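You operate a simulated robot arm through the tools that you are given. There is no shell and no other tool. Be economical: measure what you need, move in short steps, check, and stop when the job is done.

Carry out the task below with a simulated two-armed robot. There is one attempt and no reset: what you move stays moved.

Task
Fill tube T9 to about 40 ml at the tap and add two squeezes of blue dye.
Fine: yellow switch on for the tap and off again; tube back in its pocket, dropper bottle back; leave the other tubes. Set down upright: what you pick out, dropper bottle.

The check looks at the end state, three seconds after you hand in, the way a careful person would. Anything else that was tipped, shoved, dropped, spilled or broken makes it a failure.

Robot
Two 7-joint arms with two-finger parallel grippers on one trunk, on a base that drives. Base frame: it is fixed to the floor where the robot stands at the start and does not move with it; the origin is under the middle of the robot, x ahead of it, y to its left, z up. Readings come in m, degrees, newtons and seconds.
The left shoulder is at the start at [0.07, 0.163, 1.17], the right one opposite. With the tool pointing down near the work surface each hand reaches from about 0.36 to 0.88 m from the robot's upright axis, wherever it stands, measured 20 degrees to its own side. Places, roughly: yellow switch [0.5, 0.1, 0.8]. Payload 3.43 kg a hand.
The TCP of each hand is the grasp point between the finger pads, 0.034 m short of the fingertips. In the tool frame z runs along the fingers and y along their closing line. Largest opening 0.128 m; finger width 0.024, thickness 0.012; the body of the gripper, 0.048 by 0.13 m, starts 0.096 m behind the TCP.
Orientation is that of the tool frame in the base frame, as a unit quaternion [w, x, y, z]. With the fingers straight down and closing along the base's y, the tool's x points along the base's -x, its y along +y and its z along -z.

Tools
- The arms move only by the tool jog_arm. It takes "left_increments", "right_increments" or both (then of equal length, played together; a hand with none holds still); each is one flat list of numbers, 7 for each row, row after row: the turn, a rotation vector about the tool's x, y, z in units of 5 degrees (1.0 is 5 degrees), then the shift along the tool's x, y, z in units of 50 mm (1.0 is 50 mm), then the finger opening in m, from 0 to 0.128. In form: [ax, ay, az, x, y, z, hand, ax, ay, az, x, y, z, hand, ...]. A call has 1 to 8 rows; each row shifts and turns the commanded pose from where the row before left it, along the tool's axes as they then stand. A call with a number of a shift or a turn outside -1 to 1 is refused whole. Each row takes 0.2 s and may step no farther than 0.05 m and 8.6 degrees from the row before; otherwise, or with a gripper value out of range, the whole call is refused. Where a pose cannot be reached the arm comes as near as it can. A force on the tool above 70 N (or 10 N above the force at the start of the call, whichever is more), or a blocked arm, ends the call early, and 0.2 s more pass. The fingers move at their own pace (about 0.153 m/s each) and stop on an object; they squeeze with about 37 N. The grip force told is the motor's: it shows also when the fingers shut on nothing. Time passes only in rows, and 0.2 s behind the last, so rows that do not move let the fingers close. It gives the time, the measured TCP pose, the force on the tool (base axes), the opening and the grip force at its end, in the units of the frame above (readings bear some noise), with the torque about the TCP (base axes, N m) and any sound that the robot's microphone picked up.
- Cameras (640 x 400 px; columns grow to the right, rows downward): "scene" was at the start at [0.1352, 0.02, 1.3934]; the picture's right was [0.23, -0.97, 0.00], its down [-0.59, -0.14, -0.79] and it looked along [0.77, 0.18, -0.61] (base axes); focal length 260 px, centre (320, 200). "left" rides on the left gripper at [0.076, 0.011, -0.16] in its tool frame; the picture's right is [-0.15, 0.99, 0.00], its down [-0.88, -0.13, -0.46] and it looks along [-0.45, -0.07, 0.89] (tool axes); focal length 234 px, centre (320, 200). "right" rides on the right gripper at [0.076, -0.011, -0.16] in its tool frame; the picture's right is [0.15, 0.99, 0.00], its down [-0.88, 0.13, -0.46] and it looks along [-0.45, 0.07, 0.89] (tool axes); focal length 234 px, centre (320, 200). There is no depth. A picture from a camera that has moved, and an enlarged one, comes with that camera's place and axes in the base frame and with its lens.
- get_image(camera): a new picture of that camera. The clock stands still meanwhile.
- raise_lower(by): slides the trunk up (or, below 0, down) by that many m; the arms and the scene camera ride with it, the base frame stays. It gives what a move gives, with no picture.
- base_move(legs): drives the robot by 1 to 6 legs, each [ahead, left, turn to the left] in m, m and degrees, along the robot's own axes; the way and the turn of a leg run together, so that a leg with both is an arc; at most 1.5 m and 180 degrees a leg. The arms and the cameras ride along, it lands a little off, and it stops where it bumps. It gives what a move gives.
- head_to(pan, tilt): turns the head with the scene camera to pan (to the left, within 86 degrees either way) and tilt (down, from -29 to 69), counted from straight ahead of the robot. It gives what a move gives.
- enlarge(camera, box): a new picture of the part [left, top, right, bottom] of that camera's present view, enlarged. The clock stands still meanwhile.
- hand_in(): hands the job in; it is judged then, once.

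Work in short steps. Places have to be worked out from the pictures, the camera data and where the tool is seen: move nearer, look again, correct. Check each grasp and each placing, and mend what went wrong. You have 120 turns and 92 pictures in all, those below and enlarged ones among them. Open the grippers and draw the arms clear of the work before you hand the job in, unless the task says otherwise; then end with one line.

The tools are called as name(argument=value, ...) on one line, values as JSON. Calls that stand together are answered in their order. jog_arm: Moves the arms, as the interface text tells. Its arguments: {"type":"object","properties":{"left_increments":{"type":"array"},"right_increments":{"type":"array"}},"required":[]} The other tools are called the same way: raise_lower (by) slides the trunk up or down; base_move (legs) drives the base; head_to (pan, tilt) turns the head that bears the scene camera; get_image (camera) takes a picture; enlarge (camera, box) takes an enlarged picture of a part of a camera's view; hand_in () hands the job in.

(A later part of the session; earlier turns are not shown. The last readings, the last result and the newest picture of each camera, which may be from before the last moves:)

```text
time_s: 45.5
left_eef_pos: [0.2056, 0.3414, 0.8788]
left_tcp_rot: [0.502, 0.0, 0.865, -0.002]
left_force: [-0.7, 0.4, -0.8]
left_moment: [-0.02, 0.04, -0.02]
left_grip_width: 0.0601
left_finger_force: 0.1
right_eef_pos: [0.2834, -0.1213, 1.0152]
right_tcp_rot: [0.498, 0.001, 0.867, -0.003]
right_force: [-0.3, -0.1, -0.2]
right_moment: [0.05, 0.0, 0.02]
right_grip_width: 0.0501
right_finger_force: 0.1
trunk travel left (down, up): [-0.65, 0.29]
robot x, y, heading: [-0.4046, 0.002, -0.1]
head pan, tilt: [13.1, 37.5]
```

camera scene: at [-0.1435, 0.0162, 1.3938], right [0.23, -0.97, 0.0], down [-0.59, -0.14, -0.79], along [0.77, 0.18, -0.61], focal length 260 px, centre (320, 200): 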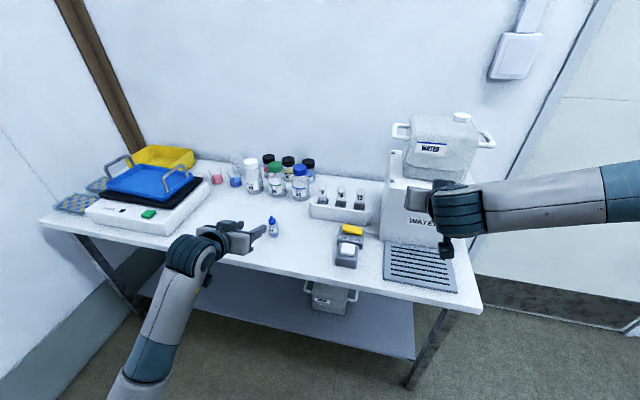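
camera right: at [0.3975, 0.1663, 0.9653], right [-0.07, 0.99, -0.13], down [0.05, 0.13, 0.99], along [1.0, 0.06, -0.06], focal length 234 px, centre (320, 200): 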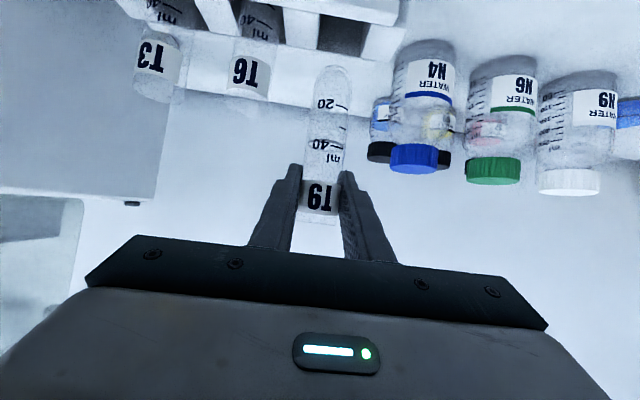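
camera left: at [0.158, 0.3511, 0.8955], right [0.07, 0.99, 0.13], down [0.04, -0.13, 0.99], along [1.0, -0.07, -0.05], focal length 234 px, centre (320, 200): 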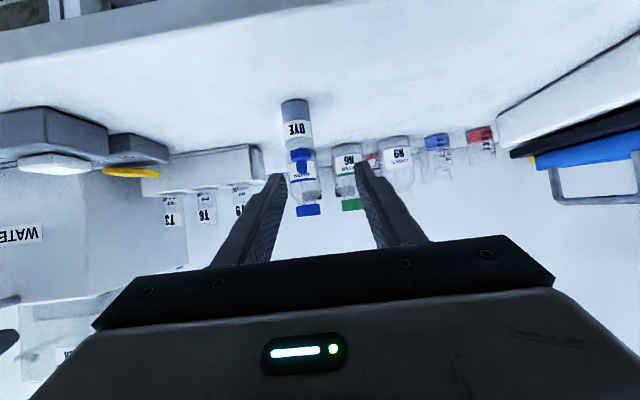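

Bottle: axis ≈(.4375,.317), base ≈.76, body ≈36 mm wide. Approach to (.355,.317,.80).

jog_arm(left_increments=[0, 0, 0, -0.03, -0.122, 0.843, 0.06, 0, 0, 0, -0.03, -0.122, 0.843, 0.06, 0, 0, 0, -0.03, -0.122, 0.843, 0.06, 0, 0, 0, -0.03, -0.122, 0.843, 0.06])

get_image(camera="left")

```text
time_s: 46.5
left_eef_pos: [0.266, 0.3487, 0.8428]
left_tcp_rot: [0.5, 0.004, 0.866, -0.006]
left_force: [-0.5, -0.5, -0.2]
left_moment: [0.01, 0.02, 0.02]
left_grip_width: 0.0599
left_finger_force: 0.2
left hand out of reach, approached as far as the arm can: row 1, 2, 3, 4
right_eef_pos: [0.2823, -0.121, 1.016]
right_tcp_rot: [0.497, 0.002, 0.868, -0.002]
right_force: [0.2, -0.1, -0.1]
right_moment: [-0.03, -0.02, 0.0]
right_grip_width: 0.0497
right_finger_force: 0.1
trunk travel left (down, up): [-0.65, 0.29]
robot x, y, heading: [-0.4094, 0.0007, 0.0]
head pan, tilt: [13.1, 37.5]
```

```text
26 pictures are left
camera left: at [0.0912, 0.3605, 0.857], right [0.08, 0.99, 0.12], down [0.04, -0.12, 0.99], along [1.0, -0.08, -0.05], focal length 234 px, centre (320, 200)
```

left: 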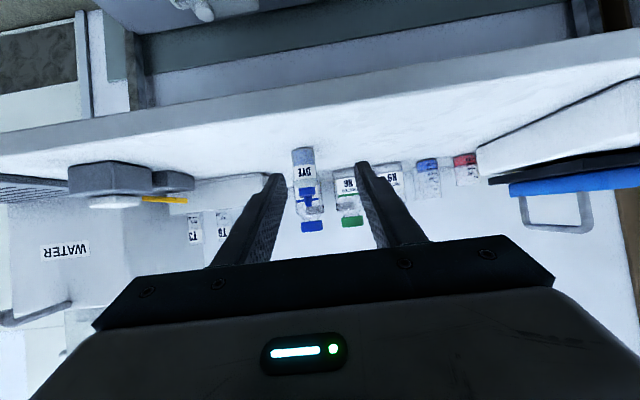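

The tilted hand is hard to get low with shoulders this high. Raise both hands 0.2 m and then lower the trunk by 0.25 m.

jog_arm(left_increments=[0, 0, 0, -0.866, 0, -0.5, 0.06, 0, 0, 0, -0.866, 0, -0.5, 0.06, 0, 0, 0, -0.866, 0, -0.5, 0.06, 0, 0, 0, -0.866, 0, -0.5, 0.06], right_increments=[0, 0, 0, -0.866, 0, -0.5, 0.05, 0, 0, 0, -0.866, 0, -0.5, 0.05, 0, 0, 0, -0.866, 0, -0.5, 0.05, 0, 0, 0, -0.866, 0, -0.5, 0.05])

raise_lower(by=-0.2)

```text
time_s: 47.5
left_eef_pos: [0.2633, 0.3481, 1.0444]
left_tcp_rot: [0.501, 0.0, 0.866, -0.002]
left_force: [-1.2, 0.9, 0.5]
left_moment: [0.03, -0.02, -0.03]
left_grip_width: 0.0598
left_finger_force: 0.0
right_eef_pos: [0.2824, -0.1192, 1.2148]
right_tcp_rot: [0.498, 0.001, 0.867, -0.002]
right_force: [-0.2, 0.3, 0.3]
right_moment: [-0.03, -0.02, 0.01]
right_grip_width: 0.0501
right_finger_force: 0.0
trunk travel left (down, up): [-0.65, 0.29]
robot x, y, heading: [-0.4049, -0.0005, 0.1]
head pan, tilt: [13.1, 37.5]
```

```text
time_s: 49.7
left_eef_pos: [0.2645, 0.3477, 0.8441]
left_tcp_rot: [0.502, 0.002, 0.865, -0.004]
left_force: [0.7, -0.2, 0.4]
left_moment: [-0.01, -0.01, -0.01]
left_grip_width: 0.0599
left_finger_force: 0.1
right_eef_pos: [0.284, -0.1189, 1.013]
right_tcp_rot: [0.498, 0.002, 0.867, -0.003]
right_force: [0.4, -0.2, 0.4]
right_moment: [0.04, 0.02, 0.0]
right_grip_width: 0.0501
right_finger_force: 0.1
trunk travel left (down, up): [-0.45, 0.49]
robot x, y, heading: [-0.405, -0.0029, 0.0]
head pan, tilt: [13.1, 37.5]
```

Now approach the bottle: to (.355,.317,.80).

jog_arm(left_increments=[0, 0, 0, -0.05, -0.207, 0.667, 0.06, 0, 0, 0, -0.05, -0.207, 0.667, 0.06, 0, 0, 0, -0.05, -0.207, 0.667, 0.06])

enlarge(camera="left", box=[200, 60, 440, 210])

```text
time_s: 50.5
left_eef_pos: [0.3551, 0.3184, 0.7955]
left_tcp_rot: [0.5, 0.001, 0.866, -0.002]
left_force: [1.6, -0.7, -0.6]
left_moment: [0.01, 0.01, 0.05]
left_grip_width: 0.0601
left_finger_force: 0.3
right_eef_pos: [0.2833, -0.1186, 1.012]
right_tcp_rot: [0.497, 0.002, 0.868, -0.003]
right_force: [0.4, 0.4, -0.1]
right_moment: [0.03, 0.04, -0.02]
right_grip_width: 0.0499
right_finger_force: 0.1
trunk travel left (down, up): [-0.45, 0.49]
robot x, y, heading: [-0.4057, -0.0015, 0.0]
head pan, tilt: [13.1, 37.5]
```

```text
2.67 times, centred on (320, 135) of left
camera zoom: at [0.1799, 0.3296, 0.8105], right [0.08, 0.99, 0.12], down [0.04, -0.13, 0.99], along [1.0, -0.07, -0.05], focal length 624 px, centre (320, 373)
```

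zoom: 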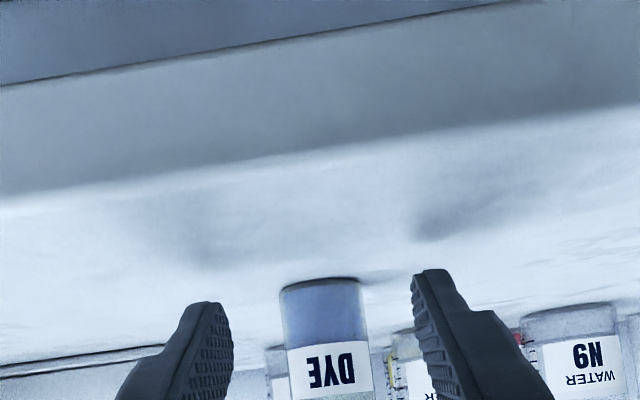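

Bottle is centred between the fingers and the tips clear the table. Advance 82 mm.

jog_arm(left_increments=[0, 0, 0, -0.29, 0, 0.476, 0.06, 0, 0, 0, -0.29, 0, 0.476, 0.06, 0, 0, 0, -0.28, 0, 0.476, 0.06, 0, 0, 0, 0, 0, 0, 0.06])

get_image(camera="left")

```text
time_s: 51.5
left_eef_pos: [0.4384, 0.3152, 0.7999]
left_tcp_rot: [0.501, 0.001, 0.865, -0.002]
left_force: [0.0, 0.0, -0.4]
left_moment: [0.02, 0.04, 0.01]
left_grip_width: 0.0598
left_finger_force: 0.2
right_eef_pos: [0.2839, -0.1181, 1.0143]
right_tcp_rot: [0.498, 0.001, 0.867, -0.003]
right_force: [0.7, 0.3, 0.1]
right_moment: [-0.01, 0.03, 0.01]
right_grip_width: 0.0499
right_finger_force: 0.1
trunk travel left (down, up): [-0.45, 0.49]
robot x, y, heading: [-0.4052, -0.0007, 0.3]
head pan, tilt: [13.1, 37.5]
```

```text
24 pictures are left
camera left: at [0.2632, 0.3269, 0.8146], right [0.08, 0.99, 0.12], down [0.04, -0.13, 0.99], along [1.0, -0.07, -0.05], focal length 234 px, centre (320, 200)
```

left: 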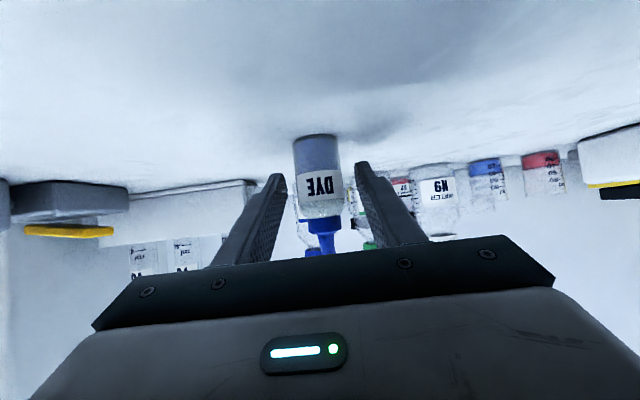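

Bottle is between the pads at mid-body. Close lightly to find its width.

jog_arm(left_increments=[0, 0, 0, 0, 0, 0, 0.04, 0, 0, 0, 0, 0, 0, 0.036, 0, 0, 0, 0, 0, 0, 0.036])

```text
time_s: 52.3
left_eef_pos: [0.4382, 0.3155, 0.7995]
left_tcp_rot: [0.501, 0.002, 0.865, -0.003]
left_force: [-0.3, 1.1, -0.3]
left_moment: [-0.01, 0.0, 0.02]
left_grip_width: 0.0358
left_finger_force: 0.1
right_eef_pos: [0.284, -0.1185, 1.0136]
right_tcp_rot: [0.498, 0.002, 0.867, -0.003]
right_force: [0.6, 1.0, 0.8]
right_moment: [-0.01, 0.01, -0.04]
right_grip_width: 0.0499
right_finger_force: 0.1
trunk travel left (down, up): [-0.45, 0.49]
robot x, y, heading: [-0.4053, -0.0041, 0.0]
head pan, tilt: [13.1, 37.5]
```

Not touching at 0.036. Close 2 mm at a time.

jog_arm(left_increments=[0, 0, 0, 0, 0, 0, 0.034, 0, 0, 0, 0, 0, 0, 0.034])

jog_arm(left_increments=[0, 0, 0, 0, 0, 0, 0.032, 0, 0, 0, 0, 0, 0, 0.032])

```text
time_s: 52.9
left_eef_pos: [0.4391, 0.3156, 0.7991]
left_tcp_rot: [0.501, 0.001, 0.866, -0.003]
left_force: [-0.9, -0.1, 0.7]
left_moment: [0.0, -0.01, -0.02]
left_grip_width: 0.0346
left_finger_force: 0.9
right_eef_pos: [0.2834, -0.1183, 1.0141]
right_tcp_rot: [0.497, 0.001, 0.868, -0.003]
right_force: [0.3, 0.6, 0.2]
right_moment: [-0.04, -0.02, 0.01]
right_grip_width: 0.05
right_finger_force: 0.0
trunk travel left (down, up): [-0.45, 0.49]
robot x, y, heading: [-0.4058, 0.0007, -0.1]
head pan, tilt: [13.1, 37.5]
```

```text
time_s: 53.5
left_eef_pos: [0.4376, 0.3137, 0.7997]
left_tcp_rot: [0.501, 0.001, 0.865, -0.003]
left_force: [0.0, 0.6, -0.2]
left_moment: [0.02, -0.02, 0.01]
left_grip_width: 0.0333
left_finger_force: 36.6
right_eef_pos: [0.2837, -0.1189, 1.014]
right_tcp_rot: [0.498, 0.002, 0.867, -0.003]
right_force: [0.0, 0.0, 0.5]
right_moment: [0.0, 0.03, -0.02]
right_grip_width: 0.05
right_finger_force: 0.1
trunk travel left (down, up): [-0.45, 0.49]
robot x, y, heading: [-0.4061, -0.002, 0.1]
head pan, tilt: [13.1, 37.5]
```

The bottle compresses from .0346 to .0333 at full squeeze. Find a light hold around 5–15 N.

jog_arm(left_increments=[0, 0, 0, 0, 0, 0, 0.0338, 0, 0, 0, 0, 0, 0, 0.0338])

```text
time_s: 54.1
left_eef_pos: [0.4377, 0.3148, 0.8]
left_tcp_rot: [0.501, 0.001, 0.866, -0.003]
left_force: [0.4, 0.4, -0.1]
left_moment: [0.0, -0.02, 0.01]
left_grip_width: 0.0349
left_finger_force: 0.8
right_eef_pos: [0.2839, -0.1193, 1.0128]
right_tcp_rot: [0.498, 0.002, 0.867, -0.003]
right_force: [-1.1, 0.0, -0.7]
right_moment: [0.01, -0.05, -0.02]
right_grip_width: 0.0499
right_finger_force: 0.1
trunk travel left (down, up): [-0.45, 0.49]
robot x, y, heading: [-0.4075, -0.0015, 0.1]
head pan, tilt: [13.1, 37.5]
```

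jog_arm(left_increments=[0, 0, 0, 0, 0, 0, 0.0329, 0, 0, 0, 0, 0, 0, 0.0329])

```text
time_s: 54.7
left_eef_pos: [0.4385, 0.3147, 0.7998]
left_tcp_rot: [0.501, 0.001, 0.866, -0.002]
left_force: [-0.2, 0.5, -0.7]
left_moment: [-0.01, 0.0, 0.02]
left_grip_width: 0.034
left_finger_force: 24.6
right_eef_pos: [0.2836, -0.1187, 1.0132]
right_tcp_rot: [0.498, 0.003, 0.867, -0.004]
right_force: [0.3, -0.6, 0.2]
right_moment: [-0.04, 0.01, 0.01]
right_grip_width: 0.0501
right_finger_force: 0.1
trunk travel left (down, up): [-0.45, 0.49]
robot x, y, heading: [-0.4104, -0.0047, 0.2]
head pan, tilt: [13.1, 37.5]
```

Force is ~27 N/mm, so 0.0335 should hold at ~8 N. Lift 0.16 m with that hold.

jog_arm(left_increments=[0, 0, 0, 0, 0, 0, 0.0335, 0, 0, 0, -0.35, 0, -0.2, 0.0335, 0, 0, 0, -0.6, 0, -0.35, 0.0335, 0, 0, 0, -0.6, 0, -0.35, 0.0335, 0, 0, 0, -0.6, 0, -0.35, 0.0335, 0, 0, 0, -0.6, 0, -0.35, 0.0335])

get_image(camera="left")

```text
time_s: 56.1
left_eef_pos: [0.4364, 0.317, 0.9602]
left_tcp_rot: [0.5, 0.0, 0.866, -0.002]
left_force: [0.3, -0.1, -0.5]
left_moment: [0.0, 0.0, 0.02]
left_grip_width: 0.0345
left_finger_force: 1.0
right_eef_pos: [0.2831, -0.1204, 1.0137]
right_tcp_rot: [0.498, 0.0, 0.867, -0.001]
right_force: [0.2, -0.8, -0.3]
right_moment: [0.0, -0.01, 0.01]
right_grip_width: 0.05
right_finger_force: 0.1
trunk travel left (down, up): [-0.45, 0.49]
robot x, y, heading: [-0.404, 0.0026, 0.1]
head pan, tilt: [13.1, 37.5]
```

```text
23 pictures are left
camera left: at [0.2613, 0.3286, 0.9741], right [0.08, 0.99, 0.12], down [0.04, -0.13, 0.99], along [1.0, -0.07, -0.05], focal length 234 px, centre (320, 200)
```

left: 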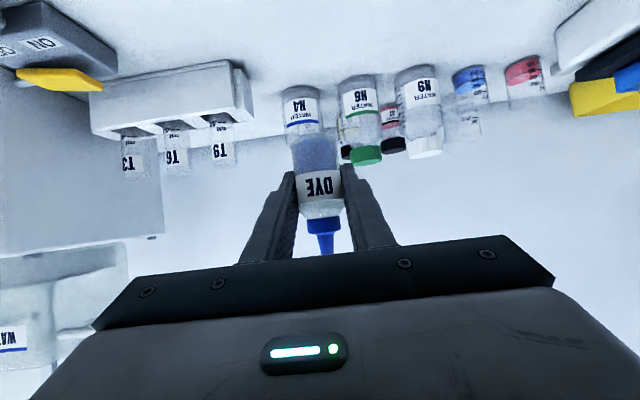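

Bottle is held. Pitch the tool up 60° (to 30° above horizontal) with hold 0.0333.

jog_arm(left_increments=[0, -1, 0, 0, 0, 0, 0.0333, 0, -1, 0, 0, 0, 0, 0.0333, 0, -1, 0, 0, 0, 0, 0.0333, 0, -1, 0, 0, 0, 0, 0.0333, 0, -1, 0, 0, 0, 0, 0.0333, 0, -1, 0, 0, 0, 0, 0.0333])

jog_arm(left_increments=[0, -1, 0, 0, 0, 0, 0.0333, 0, -1, 0, 0, 0, 0, 0.0333, 0, -1, 0, 0, 0, 0, 0.0333, 0, -1, 0, 0, 0, 0, 0.0333, 0, -1, 0, 0, 0, 0, 0.0333, 0, -1, 0, 0, 0, 0, 0.0333])

```text
time_s: 57.5
left_eef_pos: [0.4384, 0.3153, 0.962]
left_tcp_rot: [0.656, 0.007, 0.755, -0.006]
left_force: [0.1, -0.1, -0.3]
left_moment: [-0.04, -0.02, -0.01]
left_grip_width: 0.0345
left_finger_force: 0.9
left hand out of reach, approached as far as the arm can: row 5, 6
right_eef_pos: [0.2836, -0.1197, 1.0126]
right_tcp_rot: [0.498, 0.001, 0.867, -0.003]
right_force: [0.1, -0.1, -0.7]
right_moment: [0.02, -0.01, -0.01]
right_grip_width: 0.05
right_finger_force: 0.0
trunk travel left (down, up): [-0.45, 0.49]
robot x, y, heading: [-0.4072, -0.003, 0.2]
head pan, tilt: [13.1, 37.5]
```

```text
time_s: 58.9
left_eef_pos: [0.4388, 0.3113, 0.9642]
left_tcp_rot: [0.668, 0.019, 0.744, -0.013]
left_force: [-0.3, 0.2, 0.1]
left_moment: [0.0, -0.01, -0.04]
left_grip_width: 0.0343
left_finger_force: 0.7
left hand out of reach, approached as far as the arm can: row 1, 2, 3, 4, 5, 6
right_eef_pos: [0.2834, -0.1198, 1.0131]
right_tcp_rot: [0.497, 0.002, 0.867, -0.003]
right_force: [-0.1, 0.4, -0.5]
right_moment: [0.0, -0.01, -0.02]
right_grip_width: 0.0499
right_finger_force: 0.1
trunk travel left (down, up): [-0.45, 0.49]
robot x, y, heading: [-0.4073, 0.0017, 0.1]
head pan, tilt: [13.1, 37.5]
```

The wrist limit stops pitching near horizontal. Lowering the trunk so that the hand is above the shoulder should free it: first raise both hands, then lower the trunk 0.3.

jog_arm(left_increments=[0, 0, 0, -0.9, 0, -0.1, 0.0333, 0, 0, 0, -0.9, 0, -0.1, 0.0333, 0, 0, 0, -0.9, 0, -0.1, 0.0333, 0, 0, 0, -0.9, 0, -0.1, 0.0333, 0, 0, 0, -0.9, 0, -0.1, 0.0333], right_increments=[0, 0, 0, 0.4, 0, -0.7, 0.05, 0, 0, 0, -0.8, 0, -0.5, 0.05, 0, 0, 0, -0.8, 0, -0.5, 0.05, 0, 0, 0, -0.8, 0, -0.5, 0.05, 0, 0, 0, -0.8, 0, -0.5, 0.05])

raise_lower(by=-0.2)

```text
time_s: 60.1
left_eef_pos: [0.4363, 0.3098, 1.1904]
left_tcp_rot: [0.667, 0.019, 0.744, -0.012]
left_force: [-0.4, -1.1, 0.0]
left_moment: [0.03, 0.03, 0.03]
left_grip_width: 0.0345
left_finger_force: 0.8
right_eef_pos: [0.2354, -0.1217, 1.1986]
right_tcp_rot: [0.497, 0.002, 0.867, -0.003]
right_force: [0.1, -1.4, 0.4]
right_moment: [0.05, 0.0, 0.03]
right_grip_width: 0.05
right_finger_force: 0.1
trunk travel left (down, up): [-0.45, 0.49]
robot x, y, heading: [-0.407, -0.0014, 0.1]
head pan, tilt: [13.1, 37.5]
```

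```text
time_s: 62.3
left_eef_pos: [0.4378, 0.3087, 0.9906]
left_tcp_rot: [0.668, 0.019, 0.744, -0.013]
left_force: [0.6, 0.1, -0.8]
left_moment: [0.0, 0.01, 0.01]
left_grip_width: 0.0346
left_finger_force: 0.1
right_eef_pos: [0.2362, -0.1214, 0.9985]
right_tcp_rot: [0.497, 0.002, 0.868, -0.003]
right_force: [0.0, 0.4, 0.1]
right_moment: [0.0, 0.02, 0.0]
right_grip_width: 0.05
right_finger_force: 0.0
trunk travel left (down, up): [-0.25, 0.69]
robot x, y, heading: [-0.4079, 0.0011, 0.1]
head pan, tilt: [13.1, 37.5]
```

Grip is very light; tighten slightly to 0.0331 and continue pitching up.

jog_arm(left_increments=[0, 0, 0, 0, 0, 0, 0.0331, 0, -1, 0, 0, 0, 0, 0.0331, 0, -1, 0, 0, 0, 0, 0.0331, 0, -1, 0, 0, 0, 0, 0.0331, 0, -1, 0, 0, 0, 0, 0.0331, 0, -1, 0, 0, 0, 0, 0.0331, 0, -1, 0, 0, 0, 0, 0.0331, 0, -1, 0, 0, 0, 0, 0.0331])

get_image(camera="left")

```text
time_s: 64.1
left_eef_pos: [0.4382, 0.3089, 0.9895]
left_tcp_rot: [0.759, 0.017, 0.65, -0.016]
left_force: [0.2, 0.8, -0.4]
left_moment: [0.03, 0.0, 0.0]
left_grip_width: 0.0342
left_finger_force: 11.4
left hand out of reach, approached as far as the arm can: row 5, 6, 7, 8
right_eef_pos: [0.2362, -0.1212, 0.9988]
right_tcp_rot: [0.497, 0.002, 0.868, -0.003]
right_force: [0.5, -0.1, 0.2]
right_moment: [-0.01, -0.04, -0.01]
right_grip_width: 0.05
right_finger_force: 0.1
trunk travel left (down, up): [-0.25, 0.69]
robot x, y, heading: [-0.4086, -0.0048, -0.0]
head pan, tilt: [13.1, 37.5]
```

```text
22 pictures are left
camera left: at [0.2946, 0.3278, 0.891], right [0.02, 0.99, 0.15], down [-0.59, -0.11, 0.8], along [0.81, -0.11, 0.58], focal length 234 px, centre (320, 200)
```

left: 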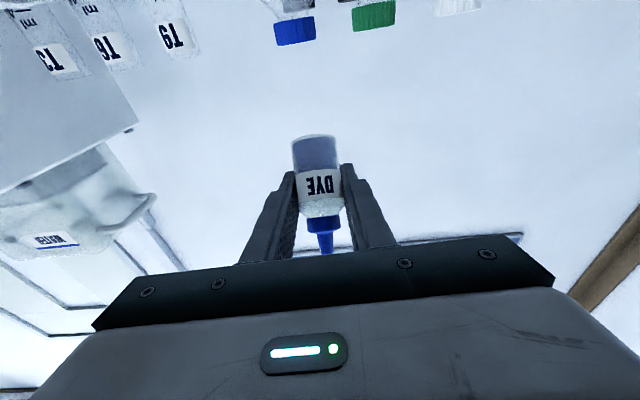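

Tool is now ~9° above horizontal, enough for a bottle inverted within ~20° after a roll. Roll about the tool axis.

jog_arm(left_increments=[0, 0, 1, 0, 0, 0, 0.0331, 0, 0, 1, 0, 0, 0, 0.0331, 0, 0, 1, 0, 0, 0, 0.0331, 0, 0, 1, 0, 0, 0, 0.0331, 0, 0, 1, 0, 0, 0, 0.0331, 0, 0, 1, 0, 0, 0, 0.0331, 0, 0, 1, 0, 0, 0, 0.0331, 0, 0, 1, 0, 0, 0, 0.0331])

jog_arm(left_increments=[0, 0, 1, 0, 0, 0, 0.0331, 0, 0, 1, 0, 0, 0, 0.0331, 0, 0, 1, 0, 0, 0, 0.0331, 0, 0, 1, 0, 0, 0, 0.0331, 0, 0, 1, 0, 0, 0, 0.0331, 0, 0, 1, 0, 0, 0, 0.0331, 0, 0, 1, 0, 0, 0, 0.0331, 0, 0, 1, 0, 0, 0, 0.0331])

```text
time_s: 65.9
left_eef_pos: [0.4396, 0.3085, 0.9893]
left_tcp_rot: [0.718, 0.239, 0.605, 0.246]
left_force: [-0.7, 0.0, -1.1]
left_moment: [-0.01, -0.02, 0.01]
left_grip_width: 0.0343
left_finger_force: 0.8
right_eef_pos: [0.237, -0.1218, 0.9981]
right_tcp_rot: [0.498, 0.002, 0.867, -0.003]
right_force: [-0.4, 1.1, 0.9]
right_moment: [-0.02, -0.03, -0.01]
right_grip_width: 0.0499
right_finger_force: 0.1
trunk travel left (down, up): [-0.25, 0.69]
robot x, y, heading: [-0.4078, -0.0013, 0.0]
head pan, tilt: [13.1, 37.5]
```

```text
time_s: 67.7
left_eef_pos: [0.4374, 0.3311, 0.9864]
left_tcp_rot: [0.637, 0.376, 0.533, 0.411]
left_force: [-0.1, -0.3, -0.5]
left_moment: [0.03, -0.03, -0.01]
left_grip_width: 0.0347
left_finger_force: 0.8
left hand out of reach, approached as far as the arm can: row 6, 7, 8
right_eef_pos: [0.2366, -0.1224, 0.9984]
right_tcp_rot: [0.498, 0.001, 0.867, -0.002]
right_force: [-0.6, 0.8, 0.2]
right_moment: [0.03, -0.04, 0.0]
right_grip_width: 0.05
right_finger_force: 0.1
trunk travel left (down, up): [-0.25, 0.69]
robot x, y, heading: [-0.4126, -0.0047, -0.1]
head pan, tilt: [13.1, 37.5]
```

Positive roll hits the joint limit at ~65°. Roll the other way; total −245° from here.

jog_arm(left_increments=[0, 0, -1, 0, 0, 0, 0.0331, 0, 0, -1, 0, 0, 0, 0.0331, 0, 0, -1, 0, 0, 0, 0.0331, 0, 0, -1, 0, 0, 0, 0.0331, 0, 0, -1, 0, 0, 0, 0.0331, 0, 0, -1, 0, 0, 0, 0.0331, 0, 0, -1, 0, 0, 0, 0.0331, 0, 0, -1, 0, 0, 0, 0.0331])

jog_arm(left_increments=[0, 0, -1, 0, 0, 0, 0.0331, 0, 0, -1, 0, 0, 0, 0.0331, 0, 0, -1, 0, 0, 0, 0.0331, 0, 0, -1, 0, 0, 0, 0.0331, 0, 0, -1, 0, 0, 0, 0.0331, 0, 0, -1, 0, 0, 0, 0.0331, 0, 0, -1, 0, 0, 0, 0.0331, 0, 0, -1, 0, 0, 0, 0.0331])

jog_arm(left_increments=[0, 0, -1, 0, 0, 0, 0.0331, 0, 0, -1, 0, 0, 0, 0.0331, 0, 0, -1, 0, 0, 0, 0.0331, 0, 0, -1, 0, 0, 0, 0.0331, 0, 0, -1, 0, 0, 0, 0.0331, 0, 0, -1, 0, 0, 0, 0.0331, 0, 0, -1, 0, 0, 0, 0.0331, 0, 0, -1, 0, 0, 0, 0.0331])

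```text
time_s: 69.5
left_eef_pos: [0.4364, 0.3314, 0.9869]
left_tcp_rot: [0.739, 0.171, 0.629, 0.169]
left_force: [-0.3, -0.3, -0.7]
left_moment: [-0.04, 0.02, 0.02]
left_grip_width: 0.0345
left_finger_force: 0.8
right_eef_pos: [0.2379, -0.1222, 0.9989]
right_tcp_rot: [0.498, 0.002, 0.867, -0.003]
right_force: [-1.1, 0.6, -0.1]
right_moment: [0.0, 0.0, 0.01]
right_grip_width: 0.0499
right_finger_force: 0.0
trunk travel left (down, up): [-0.25, 0.69]
robot x, y, heading: [-0.4075, -0.0036, 0.3]
head pan, tilt: [13.1, 37.5]
```

```text
time_s: 71.3
left_eef_pos: [0.4366, 0.3321, 0.9863]
left_tcp_rot: [0.752, -0.055, 0.65, -0.095]
left_force: [0.0, -1.2, -0.2]
left_moment: [-0.03, 0.01, -0.02]
left_grip_width: 0.0344
left_finger_force: 0.8
right_eef_pos: [0.2385, -0.1225, 0.998]
right_tcp_rot: [0.498, 0.002, 0.867, -0.003]
right_force: [-0.4, 0.0, -0.2]
right_moment: [-0.02, 0.02, -0.02]
right_grip_width: 0.0503
right_finger_force: 0.0
trunk travel left (down, up): [-0.25, 0.69]
robot x, y, heading: [-0.4078, -0.0, 0.0]
head pan, tilt: [13.1, 37.5]
```

```text
time_s: 73.1
left_eef_pos: [0.4379, 0.3307, 0.9859]
left_tcp_rot: [0.674, -0.274, 0.592, -0.346]
left_force: [0.5, 0.5, -0.9]
left_moment: [-0.02, -0.01, -0.01]
left_grip_width: 0.0343
left_finger_force: 11.3
right_eef_pos: [0.2372, -0.1228, 0.998]
right_tcp_rot: [0.498, 0.001, 0.867, -0.003]
right_force: [-0.5, 0.1, -0.6]
right_moment: [-0.01, -0.02, 0.02]
right_grip_width: 0.0498
right_finger_force: 0.1
trunk travel left (down, up): [-0.25, 0.69]
robot x, y, heading: [-0.4073, 0.0003, -0.1]
head pan, tilt: [13.1, 37.5]
```

Continue rolling, with a lighter hold (0.0334) so nothing is squeezed out while inverting.

jog_arm(left_increments=[0, 0, -1, 0, 0, 0, 0.0334, 0, 0, -1, 0, 0, 0, 0.0334, 0, 0, -1, 0, 0, 0, 0.0334, 0, 0, -1, 0, 0, 0, 0.0334, 0, 0, -1, 0, 0, 0, 0.0334, 0, 0, -1, 0, 0, 0, 0.0334, 0, 0, -1, 0, 0, 0, 0.0334, 0, 0, -1, 0, 0, 0, 0.0334])

get_image(camera="scene")

```text
time_s: 74.9
left_eef_pos: [0.4356, 0.3301, 0.9876]
left_tcp_rot: [-0.515, 0.459, -0.463, 0.557]
left_force: [0.1, 0.4, -0.2]
left_moment: [-0.03, 0.01, 0.01]
left_grip_width: 0.0343
left_finger_force: 0.9
right_eef_pos: [0.2378, -0.1211, 0.9982]
right_tcp_rot: [0.498, 0.001, 0.867, -0.003]
right_force: [0.4, 0.1, -0.2]
right_moment: [-0.01, 0.04, 0.01]
right_grip_width: 0.05
right_finger_force: 0.0
trunk travel left (down, up): [-0.25, 0.69]
robot x, y, heading: [-0.4054, -0.0043, 0.1]
head pan, tilt: [13.1, 37.5]
```

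```text
21 pictures are left
camera scene: at [-0.2715, 0.0191, 0.9934], right [0.23, -0.97, 0.0], down [-0.59, -0.14, -0.79], along [0.77, 0.18, -0.61], focal length 260 px, centre (320, 200)
```

scene: 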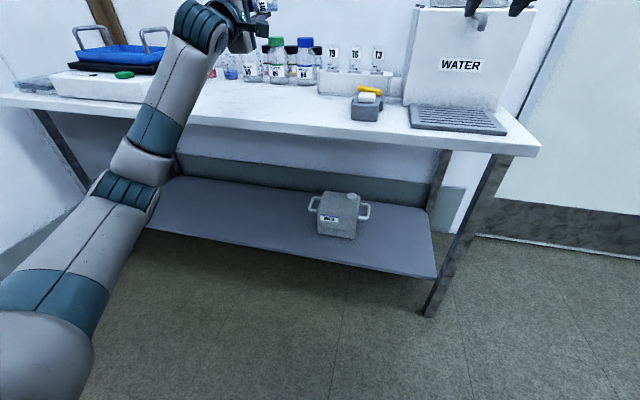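

Works so far (~−93°). Keep rolling; also level the head tilt to see the rack.

jog_arm(left_increments=[0, 0, -1, 0, 0, 0, 0.0334, 0, 0, -1, 0, 0, 0, 0.0334, 0, 0, -1, 0, 0, 0, 0.0334, 0, 0, -1, 0, 0, 0, 0.0334, 0, 0, -1, 0, 0, 0, 0.0334, 0, 0, -1, 0, 0, 0, 0.0334, 0, 0, -1, 0, 0, 0, 0.0334, 0, 0, -1, 0, 0, 0, 0.0334])

jog_arm(left_increments=[0, 0, -1, 0, 0, 0, 0.0334, 0, 0, -1, 0, 0, 0, 0.0334, 0, 0, -1, 0, 0, 0, 0.0334, 0, 0, -1, 0, 0, 0, 0.0334, 0, 0, -1, 0, 0, 0, 0.0334, 0, 0, -1, 0, 0, 0, 0.0334, 0, 0, -1, 0, 0, 0, 0.0334, 0, 0, -1, 0, 0, 0, 0.0334])

head_to(pan=14, tilt=8)

get_image(camera="scene")

get_image(camera="left")

```text
time_s: 76.7
left_eef_pos: [0.4366, 0.331, 0.9864]
left_tcp_rot: [-0.293, 0.591, -0.277, 0.699]
left_force: [0.5, -0.7, -0.9]
left_moment: [0.01, -0.01, 0.01]
left_grip_width: 0.0346
left_finger_force: 0.6
right_eef_pos: [0.2377, -0.1223, 0.9987]
right_tcp_rot: [0.498, 0.001, 0.867, -0.003]
right_force: [-0.2, -0.1, -0.6]
right_moment: [0.03, 0.0, 0.03]
right_grip_width: 0.0497
right_finger_force: 0.1
trunk travel left (down, up): [-0.25, 0.69]
robot x, y, heading: [-0.4067, -0.0035, 0.5]
head pan, tilt: [13.1, 37.5]
```

```text
time_s: 78.5
left_eef_pos: [0.438, 0.3299, 0.9883]
left_tcp_rot: [-0.037, 0.649, -0.059, 0.757]
left_force: [0.5, 1.1, -1.3]
left_moment: [0.02, 0.0, 0.02]
left_grip_width: 0.0345
left_finger_force: 1.1
right_eef_pos: [0.2365, -0.1224, 0.998]
right_tcp_rot: [0.499, 0.001, 0.867, -0.002]
right_force: [0.2, 0.0, -0.1]
right_moment: [-0.01, -0.02, 0.02]
right_grip_width: 0.0502
right_finger_force: 0.0
trunk travel left (down, up): [-0.25, 0.69]
robot x, y, heading: [-0.4098, 0.0024, 0.4]
head pan, tilt: [13.1, 37.5]
```

```text
time_s: 79.4
left_eef_pos: [0.4377, 0.3295, 0.9858]
left_tcp_rot: [-0.037, 0.65, -0.06, 0.757]
left_force: [-0.1, -0.1, -0.1]
left_moment: [0.02, -0.02, 0.0]
left_grip_width: 0.0346
left_finger_force: 0.6
right_eef_pos: [0.2379, -0.1212, 0.9974]
right_tcp_rot: [0.498, 0.002, 0.867, -0.004]
right_force: [0.0, -0.3, -0.4]
right_moment: [0.0, -0.01, 0.0]
right_grip_width: 0.05
right_finger_force: 0.0
trunk travel left (down, up): [-0.25, 0.69]
robot x, y, heading: [-0.4068, -0.0002, 0.1]
head pan, tilt: [14.0, 8.0]
```

```text
20 pictures are left
camera scene: at [-0.2661, 0.0218, 1.0405], right [0.24, -0.97, 0.0], down [-0.14, -0.03, -0.99], along [0.96, 0.24, -0.14], focal length 260 px, centre (320, 200)
```

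scene: 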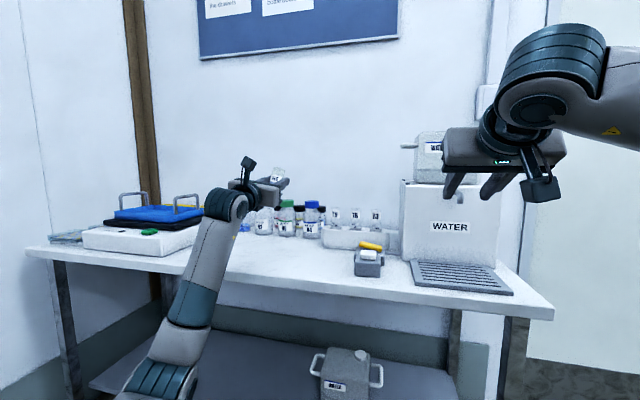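

```text
19 pictures are left
camera left: at [0.2693, 0.3154, 1.0365], right [0.0, -0.96, -0.28], down [-0.31, 0.27, -0.91], along [0.95, 0.09, -0.3], focal length 234 px, centre (320, 200)
```

left: 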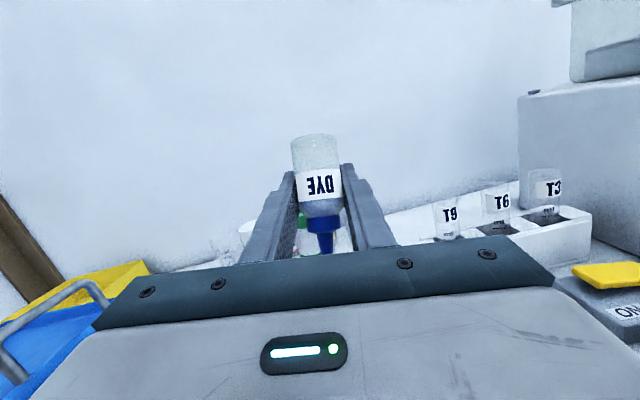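

Inverted without dripping. Finish the roll (−8°), then shift across to T9's y and forward at height.

jog_arm(left_increments=[0, 0, -1, 0, 0, 0, 0.0334, 0, 0, -0.6, 0, 0, 0, 0.0334, 0, 0, 0, 0, 0.765, 0, 0.0334, 0, 0, 0, 0, 0.765, 0, 0.0334, 0, 0, 0, 0, 0.765, 0, 0.0334, 0, 0, 0, 0, 0.765, 0, 0.0334])

jog_arm(left_increments=[0, 0, 0, -0.11, 0, 0.7, 0.0334, 0, 0, 0, -0.11, 0, 0.7, 0.0334, 0, 0, 0, -0.11, 0, 0.7, 0.0334])

get_image(camera="left")

enlarge(camera="scene", box=[300, 150, 420, 250])

```text
time_s: 80.8
left_eef_pos: [0.437, 0.286, 0.9863]
left_tcp_rot: [0.016, 0.654, -0.014, 0.756]
left_force: [-0.2, -1.1, -0.9]
left_moment: [0.02, -0.03, 0.0]
left_grip_width: 0.0342
left_finger_force: 0.9
left hand out of reach, approached as far as the arm can: row 4, 5, 6
right_eef_pos: [0.2382, -0.1222, 0.9982]
right_tcp_rot: [0.497, 0.001, 0.868, -0.002]
right_force: [0.8, 0.0, -0.1]
right_moment: [0.0, -0.01, 0.03]
right_grip_width: 0.05
right_finger_force: 0.0
trunk travel left (down, up): [-0.25, 0.69]
robot x, y, heading: [-0.4066, -0.0015, -0.1]
head pan, tilt: [14.0, 8.0]
```

```text
time_s: 81.6
left_eef_pos: [0.5427, 0.285, 0.9809]
left_tcp_rot: [0.016, 0.652, -0.015, 0.758]
left_force: [0.2, -0.8, 0.1]
left_moment: [-0.03, 0.0, -0.01]
left_grip_width: 0.0342
left_finger_force: 0.8
left hand out of reach, approached as far as the arm can: row 1, 2
right_eef_pos: [0.2383, -0.1228, 0.9972]
right_tcp_rot: [0.498, 0.001, 0.867, -0.002]
right_force: [1.3, -0.4, 0.3]
right_moment: [-0.01, 0.0, 0.02]
right_grip_width: 0.05
right_finger_force: 0.0
trunk travel left (down, up): [-0.25, 0.69]
robot x, y, heading: [-0.4113, -0.0017, 0.0]
head pan, tilt: [14.0, 8.0]
```

```text
18 pictures are left
camera left: at [0.3753, 0.2813, 1.0334], right [-0.02, -0.99, -0.15], down [-0.31, 0.15, -0.94], along [0.95, 0.03, -0.31], focal length 234 px, centre (320, 200)
```

left: 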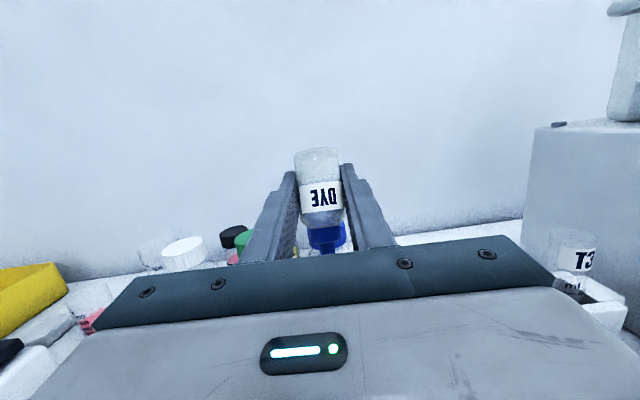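

```text
4.00 times, centred on (360, 200) of scene
camera zoom: at [-0.2655, 0.0215, 1.0404], right [0.24, -0.97, 0.0], down [-0.14, -0.03, -0.99], along [0.96, 0.24, -0.14], focal length 1040 px, centre (160, 200)
```

zoom: 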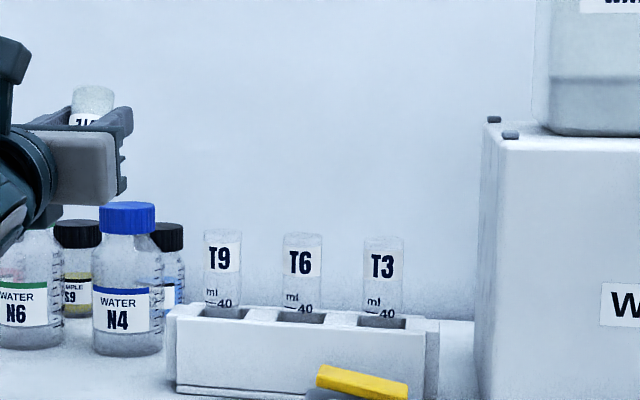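

The scene camera now gives a good side view. Try moving the left hand to y≈.178.

jog_arm(left_increments=[0, 0, 0, 0, 0.72, 0, 0.0334, 0, 0, 0, 0, 0.72, 0, 0.0334, 0, 0, 0, 0, 0.72, 0, 0.0334])

```text
time_s: 82.4
left_eef_pos: [0.542, 0.2865, 0.9822]
left_tcp_rot: [0.016, 0.651, -0.014, 0.758]
left_force: [-0.4, -0.6, -1.0]
left_moment: [0.01, 0.02, -0.03]
left_grip_width: 0.034
left_finger_force: 1.0
left hand out of reach, approached as far as the arm can: row 1, 2, 3
right_eef_pos: [0.2373, -0.1218, 0.9985]
right_tcp_rot: [0.497, 0.001, 0.867, -0.003]
right_force: [0.8, 0.6, 0.4]
right_moment: [-0.01, 0.01, -0.03]
right_grip_width: 0.0501
right_finger_force: 0.0
trunk travel left (down, up): [-0.25, 0.69]
robot x, y, heading: [-0.4061, 0.0011, -0.1]
head pan, tilt: [14.0, 8.0]
```

The arm is at a lateral limit, so shift the base 0.108 m to the right instead.

base_move(legs=[[0, -0.108, 0]])

jog_arm(left_increments=[0, 0, 0, -0.08, 0, 0.41, 0.0334, 0, 0, 0, -0.08, 0, 0.41, 0.0334])

enlarge(camera="scene", box=[240, 150, 360, 250])

get_image(camera="left")

```text
time_s: 83.6
left_eef_pos: [0.5438, 0.1728, 0.9823]
left_tcp_rot: [0.015, 0.652, -0.014, 0.758]
left_force: [0.1, -0.2, -0.1]
left_moment: [0.01, 0.01, 0.04]
left_grip_width: 0.0345
left_finger_force: 1.0
right_eef_pos: [0.2372, -0.2361, 0.9979]
right_tcp_rot: [0.497, 0.001, 0.868, -0.002]
right_force: [0.2, -0.6, -0.3]
right_moment: [0.03, 0.02, 0.01]
right_grip_width: 0.0498
right_finger_force: 0.1
trunk travel left (down, up): [-0.25, 0.69]
robot x, y, heading: [-0.4061, -0.1158, 0.1]
head pan, tilt: [14.0, 8.0]
```

```text
time_s: 84.2
left_eef_pos: [0.5852, 0.1722, 0.9811]
left_tcp_rot: [0.015, 0.652, -0.013, 0.758]
left_force: [-0.3, 0.2, 0.0]
left_moment: [-0.02, 0.0, 0.0]
left_grip_width: 0.034
left_finger_force: 0.9
right_eef_pos: [0.2394, -0.2359, 0.9978]
right_tcp_rot: [0.497, 0.0, 0.868, -0.001]
right_force: [0.8, -0.5, -0.3]
right_moment: [0.0, 0.01, 0.02]
right_grip_width: 0.0502
right_finger_force: 0.0
trunk travel left (down, up): [-0.25, 0.69]
robot x, y, heading: [-0.4078, -0.1137, -0.0]
head pan, tilt: [14.0, 8.0]
```

```text
4.00 times, centred on (300, 200) of scene
camera zoom: at [-0.2657, -0.0919, 1.0405], right [0.24, -0.97, 0.0], down [-0.14, -0.03, -0.99], along [0.96, 0.24, -0.14], focal length 1040 px, centre (400, 200)
```

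zoom: 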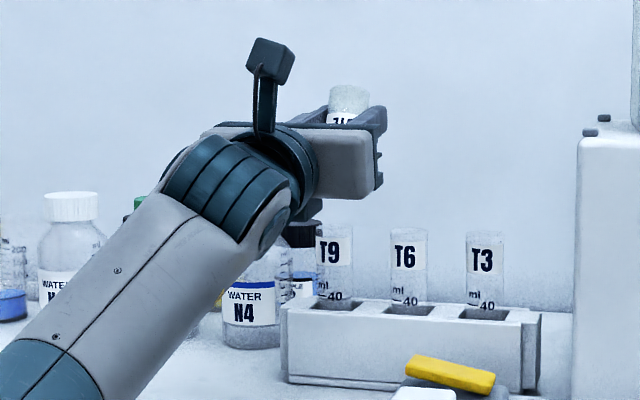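

```text
15 pictures are left
camera left: at [0.4169, 0.1677, 1.0322], right [-0.02, -0.99, -0.15], down [-0.31, 0.14, -0.94], along [0.95, 0.03, -0.31], focal length 234 px, centre (320, 200)
```

left: 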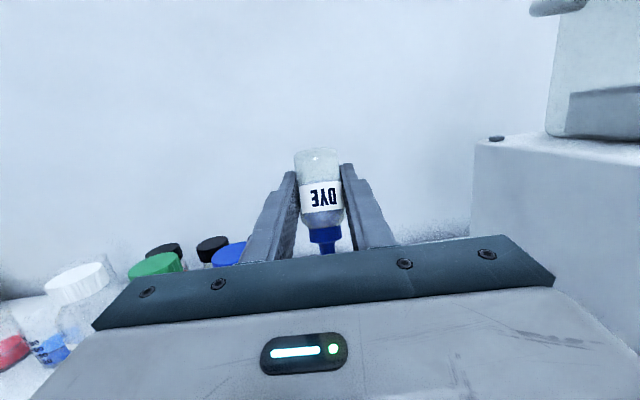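

Zoom on the held bottle to see whether it slipped or rotated in the light grip.

enlarge(camera="left", box=[250, 130, 390, 270])

```text
2.86 times, centred on (320, 200) of left
camera zoom: at [0.4169, 0.1677, 1.0322], right [-0.02, -0.99, -0.15], down [-0.31, 0.14, -0.94], along [0.95, 0.03, -0.31], focal length 669 px, centre (320, 200)
```

zoom: 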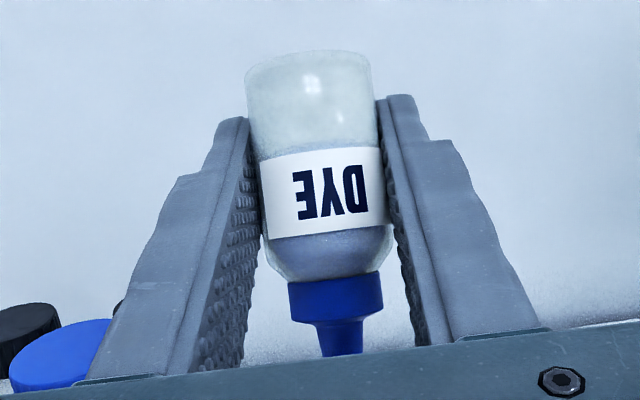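

Bottle slid ~1 cm toward its tip in the grip but kept its angle; tip now ≈(.569,.173,.939). Shift +6 mm in y and lower 34 mm to just above T9's rim.

jog_arm(left_increments=[0, 0, 0, -0.336, -0.06, -0.04, 0.0334, 0, 0, 0, -0.336, -0.06, -0.04, 0.0334, 0, 0, 0, 0, 0, 0, 0.0334])

enlarge(camera="scene", box=[290, 170, 350, 230])

get_image(camera="left")

```text
time_s: 85.0
left_eef_pos: [0.5876, 0.1776, 0.9479]
left_tcp_rot: [0.017, 0.652, -0.015, 0.757]
left_force: [-0.5, -0.5, -0.3]
left_moment: [0.01, 0.01, -0.04]
left_grip_width: 0.0343
left_finger_force: 0.2
right_eef_pos: [0.238, -0.2353, 0.9983]
right_tcp_rot: [0.497, 0.0, 0.868, -0.002]
right_force: [-0.1, 0.8, 0.3]
right_moment: [-0.02, 0.03, 0.0]
right_grip_width: 0.0501
right_finger_force: 0.1
trunk travel left (down, up): [-0.25, 0.69]
robot x, y, heading: [-0.4083, -0.1171, 0.2]
head pan, tilt: [14.0, 8.0]
```

```text
6.67 times, centred on (320, 200) of scene
camera zoom: at [-0.266, -0.0917, 1.0406], right [0.24, -0.97, 0.0], down [-0.14, -0.03, -0.99], along [0.96, 0.24, -0.14], focal length 1734 px, centre (320, 200)
```

zoom: 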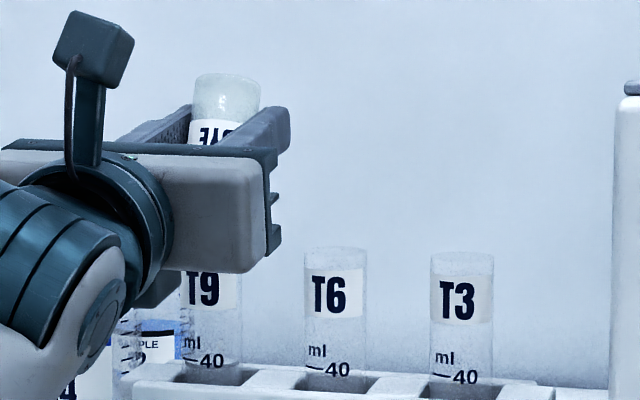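

```text
12 pictures are left
camera left: at [0.4186, 0.1737, 0.9994], right [-0.02, -0.99, -0.15], down [-0.31, 0.15, -0.94], along [0.95, 0.02, -0.31], focal length 234 px, centre (320, 200)
```

left: 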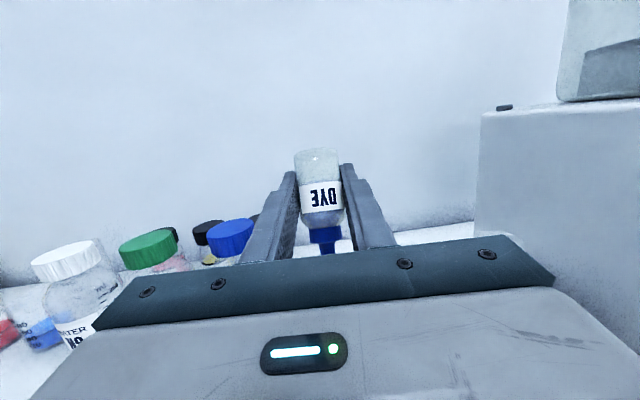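

Geometry puts the tip at ≈(.570,.178,.906), right over T9's mouth. First squeeze now: close fully for 0.4 s, then relax to the hold width.

jog_arm(left_increments=[0, 0, 0, 0, 0, 0, 0.03, 0, 0, 0, 0, 0, 0, 0.03])

enlarge(camera="scene", box=[280, 180, 360, 260])

```text
time_s: 85.6
left_eef_pos: [0.588, 0.177, 0.9466]
left_tcp_rot: [0.017, 0.652, -0.015, 0.757]
left_force: [0.2, 0.3, -0.9]
left_moment: [0.0, -0.02, 0.0]
left_grip_width: 0.0332
left_finger_force: 37.1
right_eef_pos: [0.2375, -0.233, 0.9975]
right_tcp_rot: [0.498, 0.001, 0.867, -0.002]
right_force: [-0.5, 0.8, 0.7]
right_moment: [0.05, 0.02, 0.03]
right_grip_width: 0.0498
right_finger_force: 0.0
trunk travel left (down, up): [-0.25, 0.69]
robot x, y, heading: [-0.4052, -0.1145, 0.2]
head pan, tilt: [14.0, 8.0]
```

```text
5.00 times, centred on (320, 220) of scene
camera zoom: at [-0.2658, -0.0918, 1.0405], right [0.24, -0.97, 0.0], down [-0.14, -0.03, -0.99], along [0.96, 0.24, -0.14], focal length 1301 px, centre (320, 100)
```

zoom: 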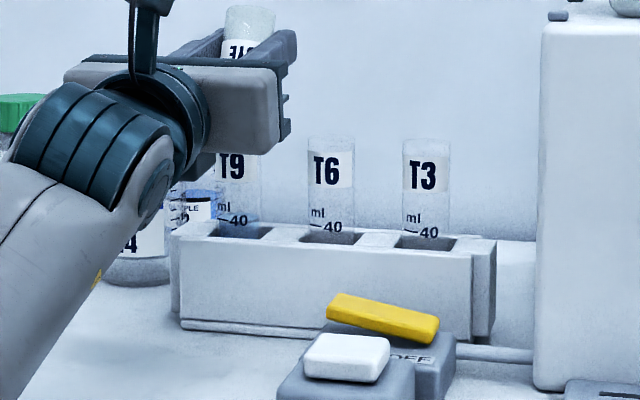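

T9's water has turned bluish. Relax, then the second squeeze, then relax.

jog_arm(left_increments=[0, 0, 0, 0, 0, 0, 0.0334, 0, 0, 0, 0, 0, 0, 0.0334, 0, 0, 0, 0, 0, 0, 0.0334])

enlarge(camera="scene", box=[290, 190, 350, 250])

```text
time_s: 86.4
left_eef_pos: [0.5857, 0.1779, 0.9475]
left_tcp_rot: [0.016, 0.653, -0.014, 0.757]
left_force: [-0.3, 0.3, -0.5]
left_moment: [-0.01, -0.02, -0.01]
left_grip_width: 0.0342
left_finger_force: 0.7
right_eef_pos: [0.2388, -0.2342, 0.9975]
right_tcp_rot: [0.498, 0.001, 0.867, -0.002]
right_force: [-1.0, -0.1, -0.5]
right_moment: [0.01, 0.03, 0.0]
right_grip_width: 0.05
right_finger_force: 0.0
trunk travel left (down, up): [-0.25, 0.69]
robot x, y, heading: [-0.4108, -0.1147, 0.2]
head pan, tilt: [14.0, 8.0]
```

```text
6.67 times, centred on (320, 220) of scene
camera zoom: at [-0.2658, -0.0918, 1.0405], right [0.24, -0.97, 0.0], down [-0.14, -0.03, -0.99], along [0.96, 0.24, -0.14], focal length 1734 px, centre (320, 67)
```

zoom: 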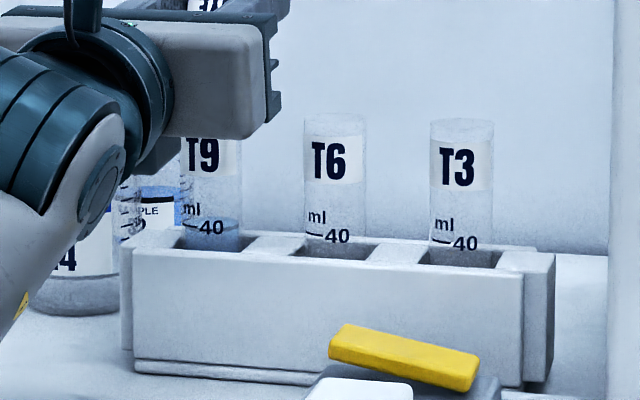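

One dose clearly landed in T9 (light blue, level ≈40). Second squeeze.

jog_arm(left_increments=[0, 0, 0, 0, 0, 0, 0.03, 0, 0, 0, 0, 0, 0, 0.03])

jog_arm(left_increments=[0, 0, 0, 0, 0, 0, 0.0334, 0, 0, 0, 0, 0, 0, 0.0334, 0, 0, 0, 0, 0, 0, 0.0334])

enlarge(camera="scene", box=[290, 190, 350, 250])

```text
time_s: 87.0
left_eef_pos: [0.5875, 0.1756, 0.947]
left_tcp_rot: [0.017, 0.653, -0.015, 0.757]
left_force: [-0.6, 0.3, 0.3]
left_moment: [0.02, 0.02, 0.03]
left_grip_width: 0.0331
left_finger_force: 37.2
right_eef_pos: [0.2379, -0.2354, 0.9973]
right_tcp_rot: [0.497, 0.002, 0.868, -0.004]
right_force: [-0.4, 0.1, 0.0]
right_moment: [0.02, 0.0, 0.02]
right_grip_width: 0.0499
right_finger_force: 0.0
trunk travel left (down, up): [-0.25, 0.69]
robot x, y, heading: [-0.4059, -0.1146, -0.0]
head pan, tilt: [14.0, 8.0]
```

```text
time_s: 87.8
left_eef_pos: [0.5872, 0.1768, 0.9467]
left_tcp_rot: [0.016, 0.653, -0.015, 0.757]
left_force: [-1.3, 0.0, -0.7]
left_moment: [0.02, -0.05, 0.03]
left_grip_width: 0.0344
left_finger_force: 0.5
right_eef_pos: [0.2374, -0.2348, 0.9972]
right_tcp_rot: [0.497, 0.001, 0.867, -0.002]
right_force: [0.1, 0.1, -0.1]
right_moment: [0.0, 0.04, 0.01]
right_grip_width: 0.05
right_finger_force: 0.1
trunk travel left (down, up): [-0.25, 0.69]
robot x, y, heading: [-0.4061, -0.113, 0.2]
head pan, tilt: [14.0, 8.0]
```

```text
6.67 times, centred on (320, 220) of scene
camera zoom: at [-0.2658, -0.0918, 1.0405], right [0.24, -0.97, 0.0], down [-0.14, -0.03, -0.99], along [0.96, 0.24, -0.14], focal length 1734 px, centre (320, 67)
```

zoom: 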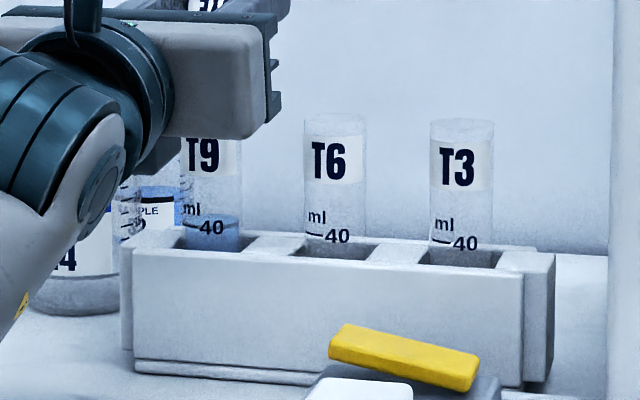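

Two doses in, visibly bluer. Lift, retreat, and drive the base back left.

jog_arm(left_increments=[0, 0, 0, 0.6, 0, 0.09, 0.0334, 0, 0, 0, 0.6, 0, 0.09, 0.0334, 0, 0, 0, 0.13, 0, -0.86, 0.0334, 0, 0, 0, 0.13, 0, -0.86, 0.0334, 0, 0, 0, 0.1, 0, -0.7, 0.0334])

base_move(legs=[[0, 0.115, 0]])

```text
time_s: 89.0
left_eef_pos: [0.4633, 0.1831, 1.0095]
left_tcp_rot: [0.014, 0.652, -0.013, 0.758]
left_force: [0.3, 1.3, 0.2]
left_moment: [0.0, -0.02, -0.01]
left_grip_width: 0.0343
left_finger_force: 0.3
right_eef_pos: [0.2379, -0.2353, 0.9975]
right_tcp_rot: [0.498, 0.0, 0.867, -0.003]
right_force: [-0.4, 0.3, 0.1]
right_moment: [0.0, -0.02, -0.03]
right_grip_width: 0.0497
right_finger_force: 0.1
trunk travel left (down, up): [-0.25, 0.69]
robot x, y, heading: [-0.4072, -0.1145, 0.3]
head pan, tilt: [14.0, 8.0]
```

```text
time_s: 90.2
left_eef_pos: [0.4646, 0.2957, 1.0085]
left_tcp_rot: [0.016, 0.652, -0.014, 0.758]
left_force: [0.3, 0.6, -0.3]
left_moment: [-0.02, 0.0, -0.06]
left_grip_width: 0.0345
left_finger_force: 0.1
right_eef_pos: [0.2377, -0.1209, 0.9997]
right_tcp_rot: [0.498, 0.002, 0.867, -0.004]
right_force: [-0.4, 0.4, -0.7]
right_moment: [-0.01, -0.01, -0.04]
right_grip_width: 0.05
right_finger_force: 0.1
trunk travel left (down, up): [-0.25, 0.69]
robot x, y, heading: [-0.4048, -0.001, 0.1]
head pan, tilt: [14.0, 8.0]
```

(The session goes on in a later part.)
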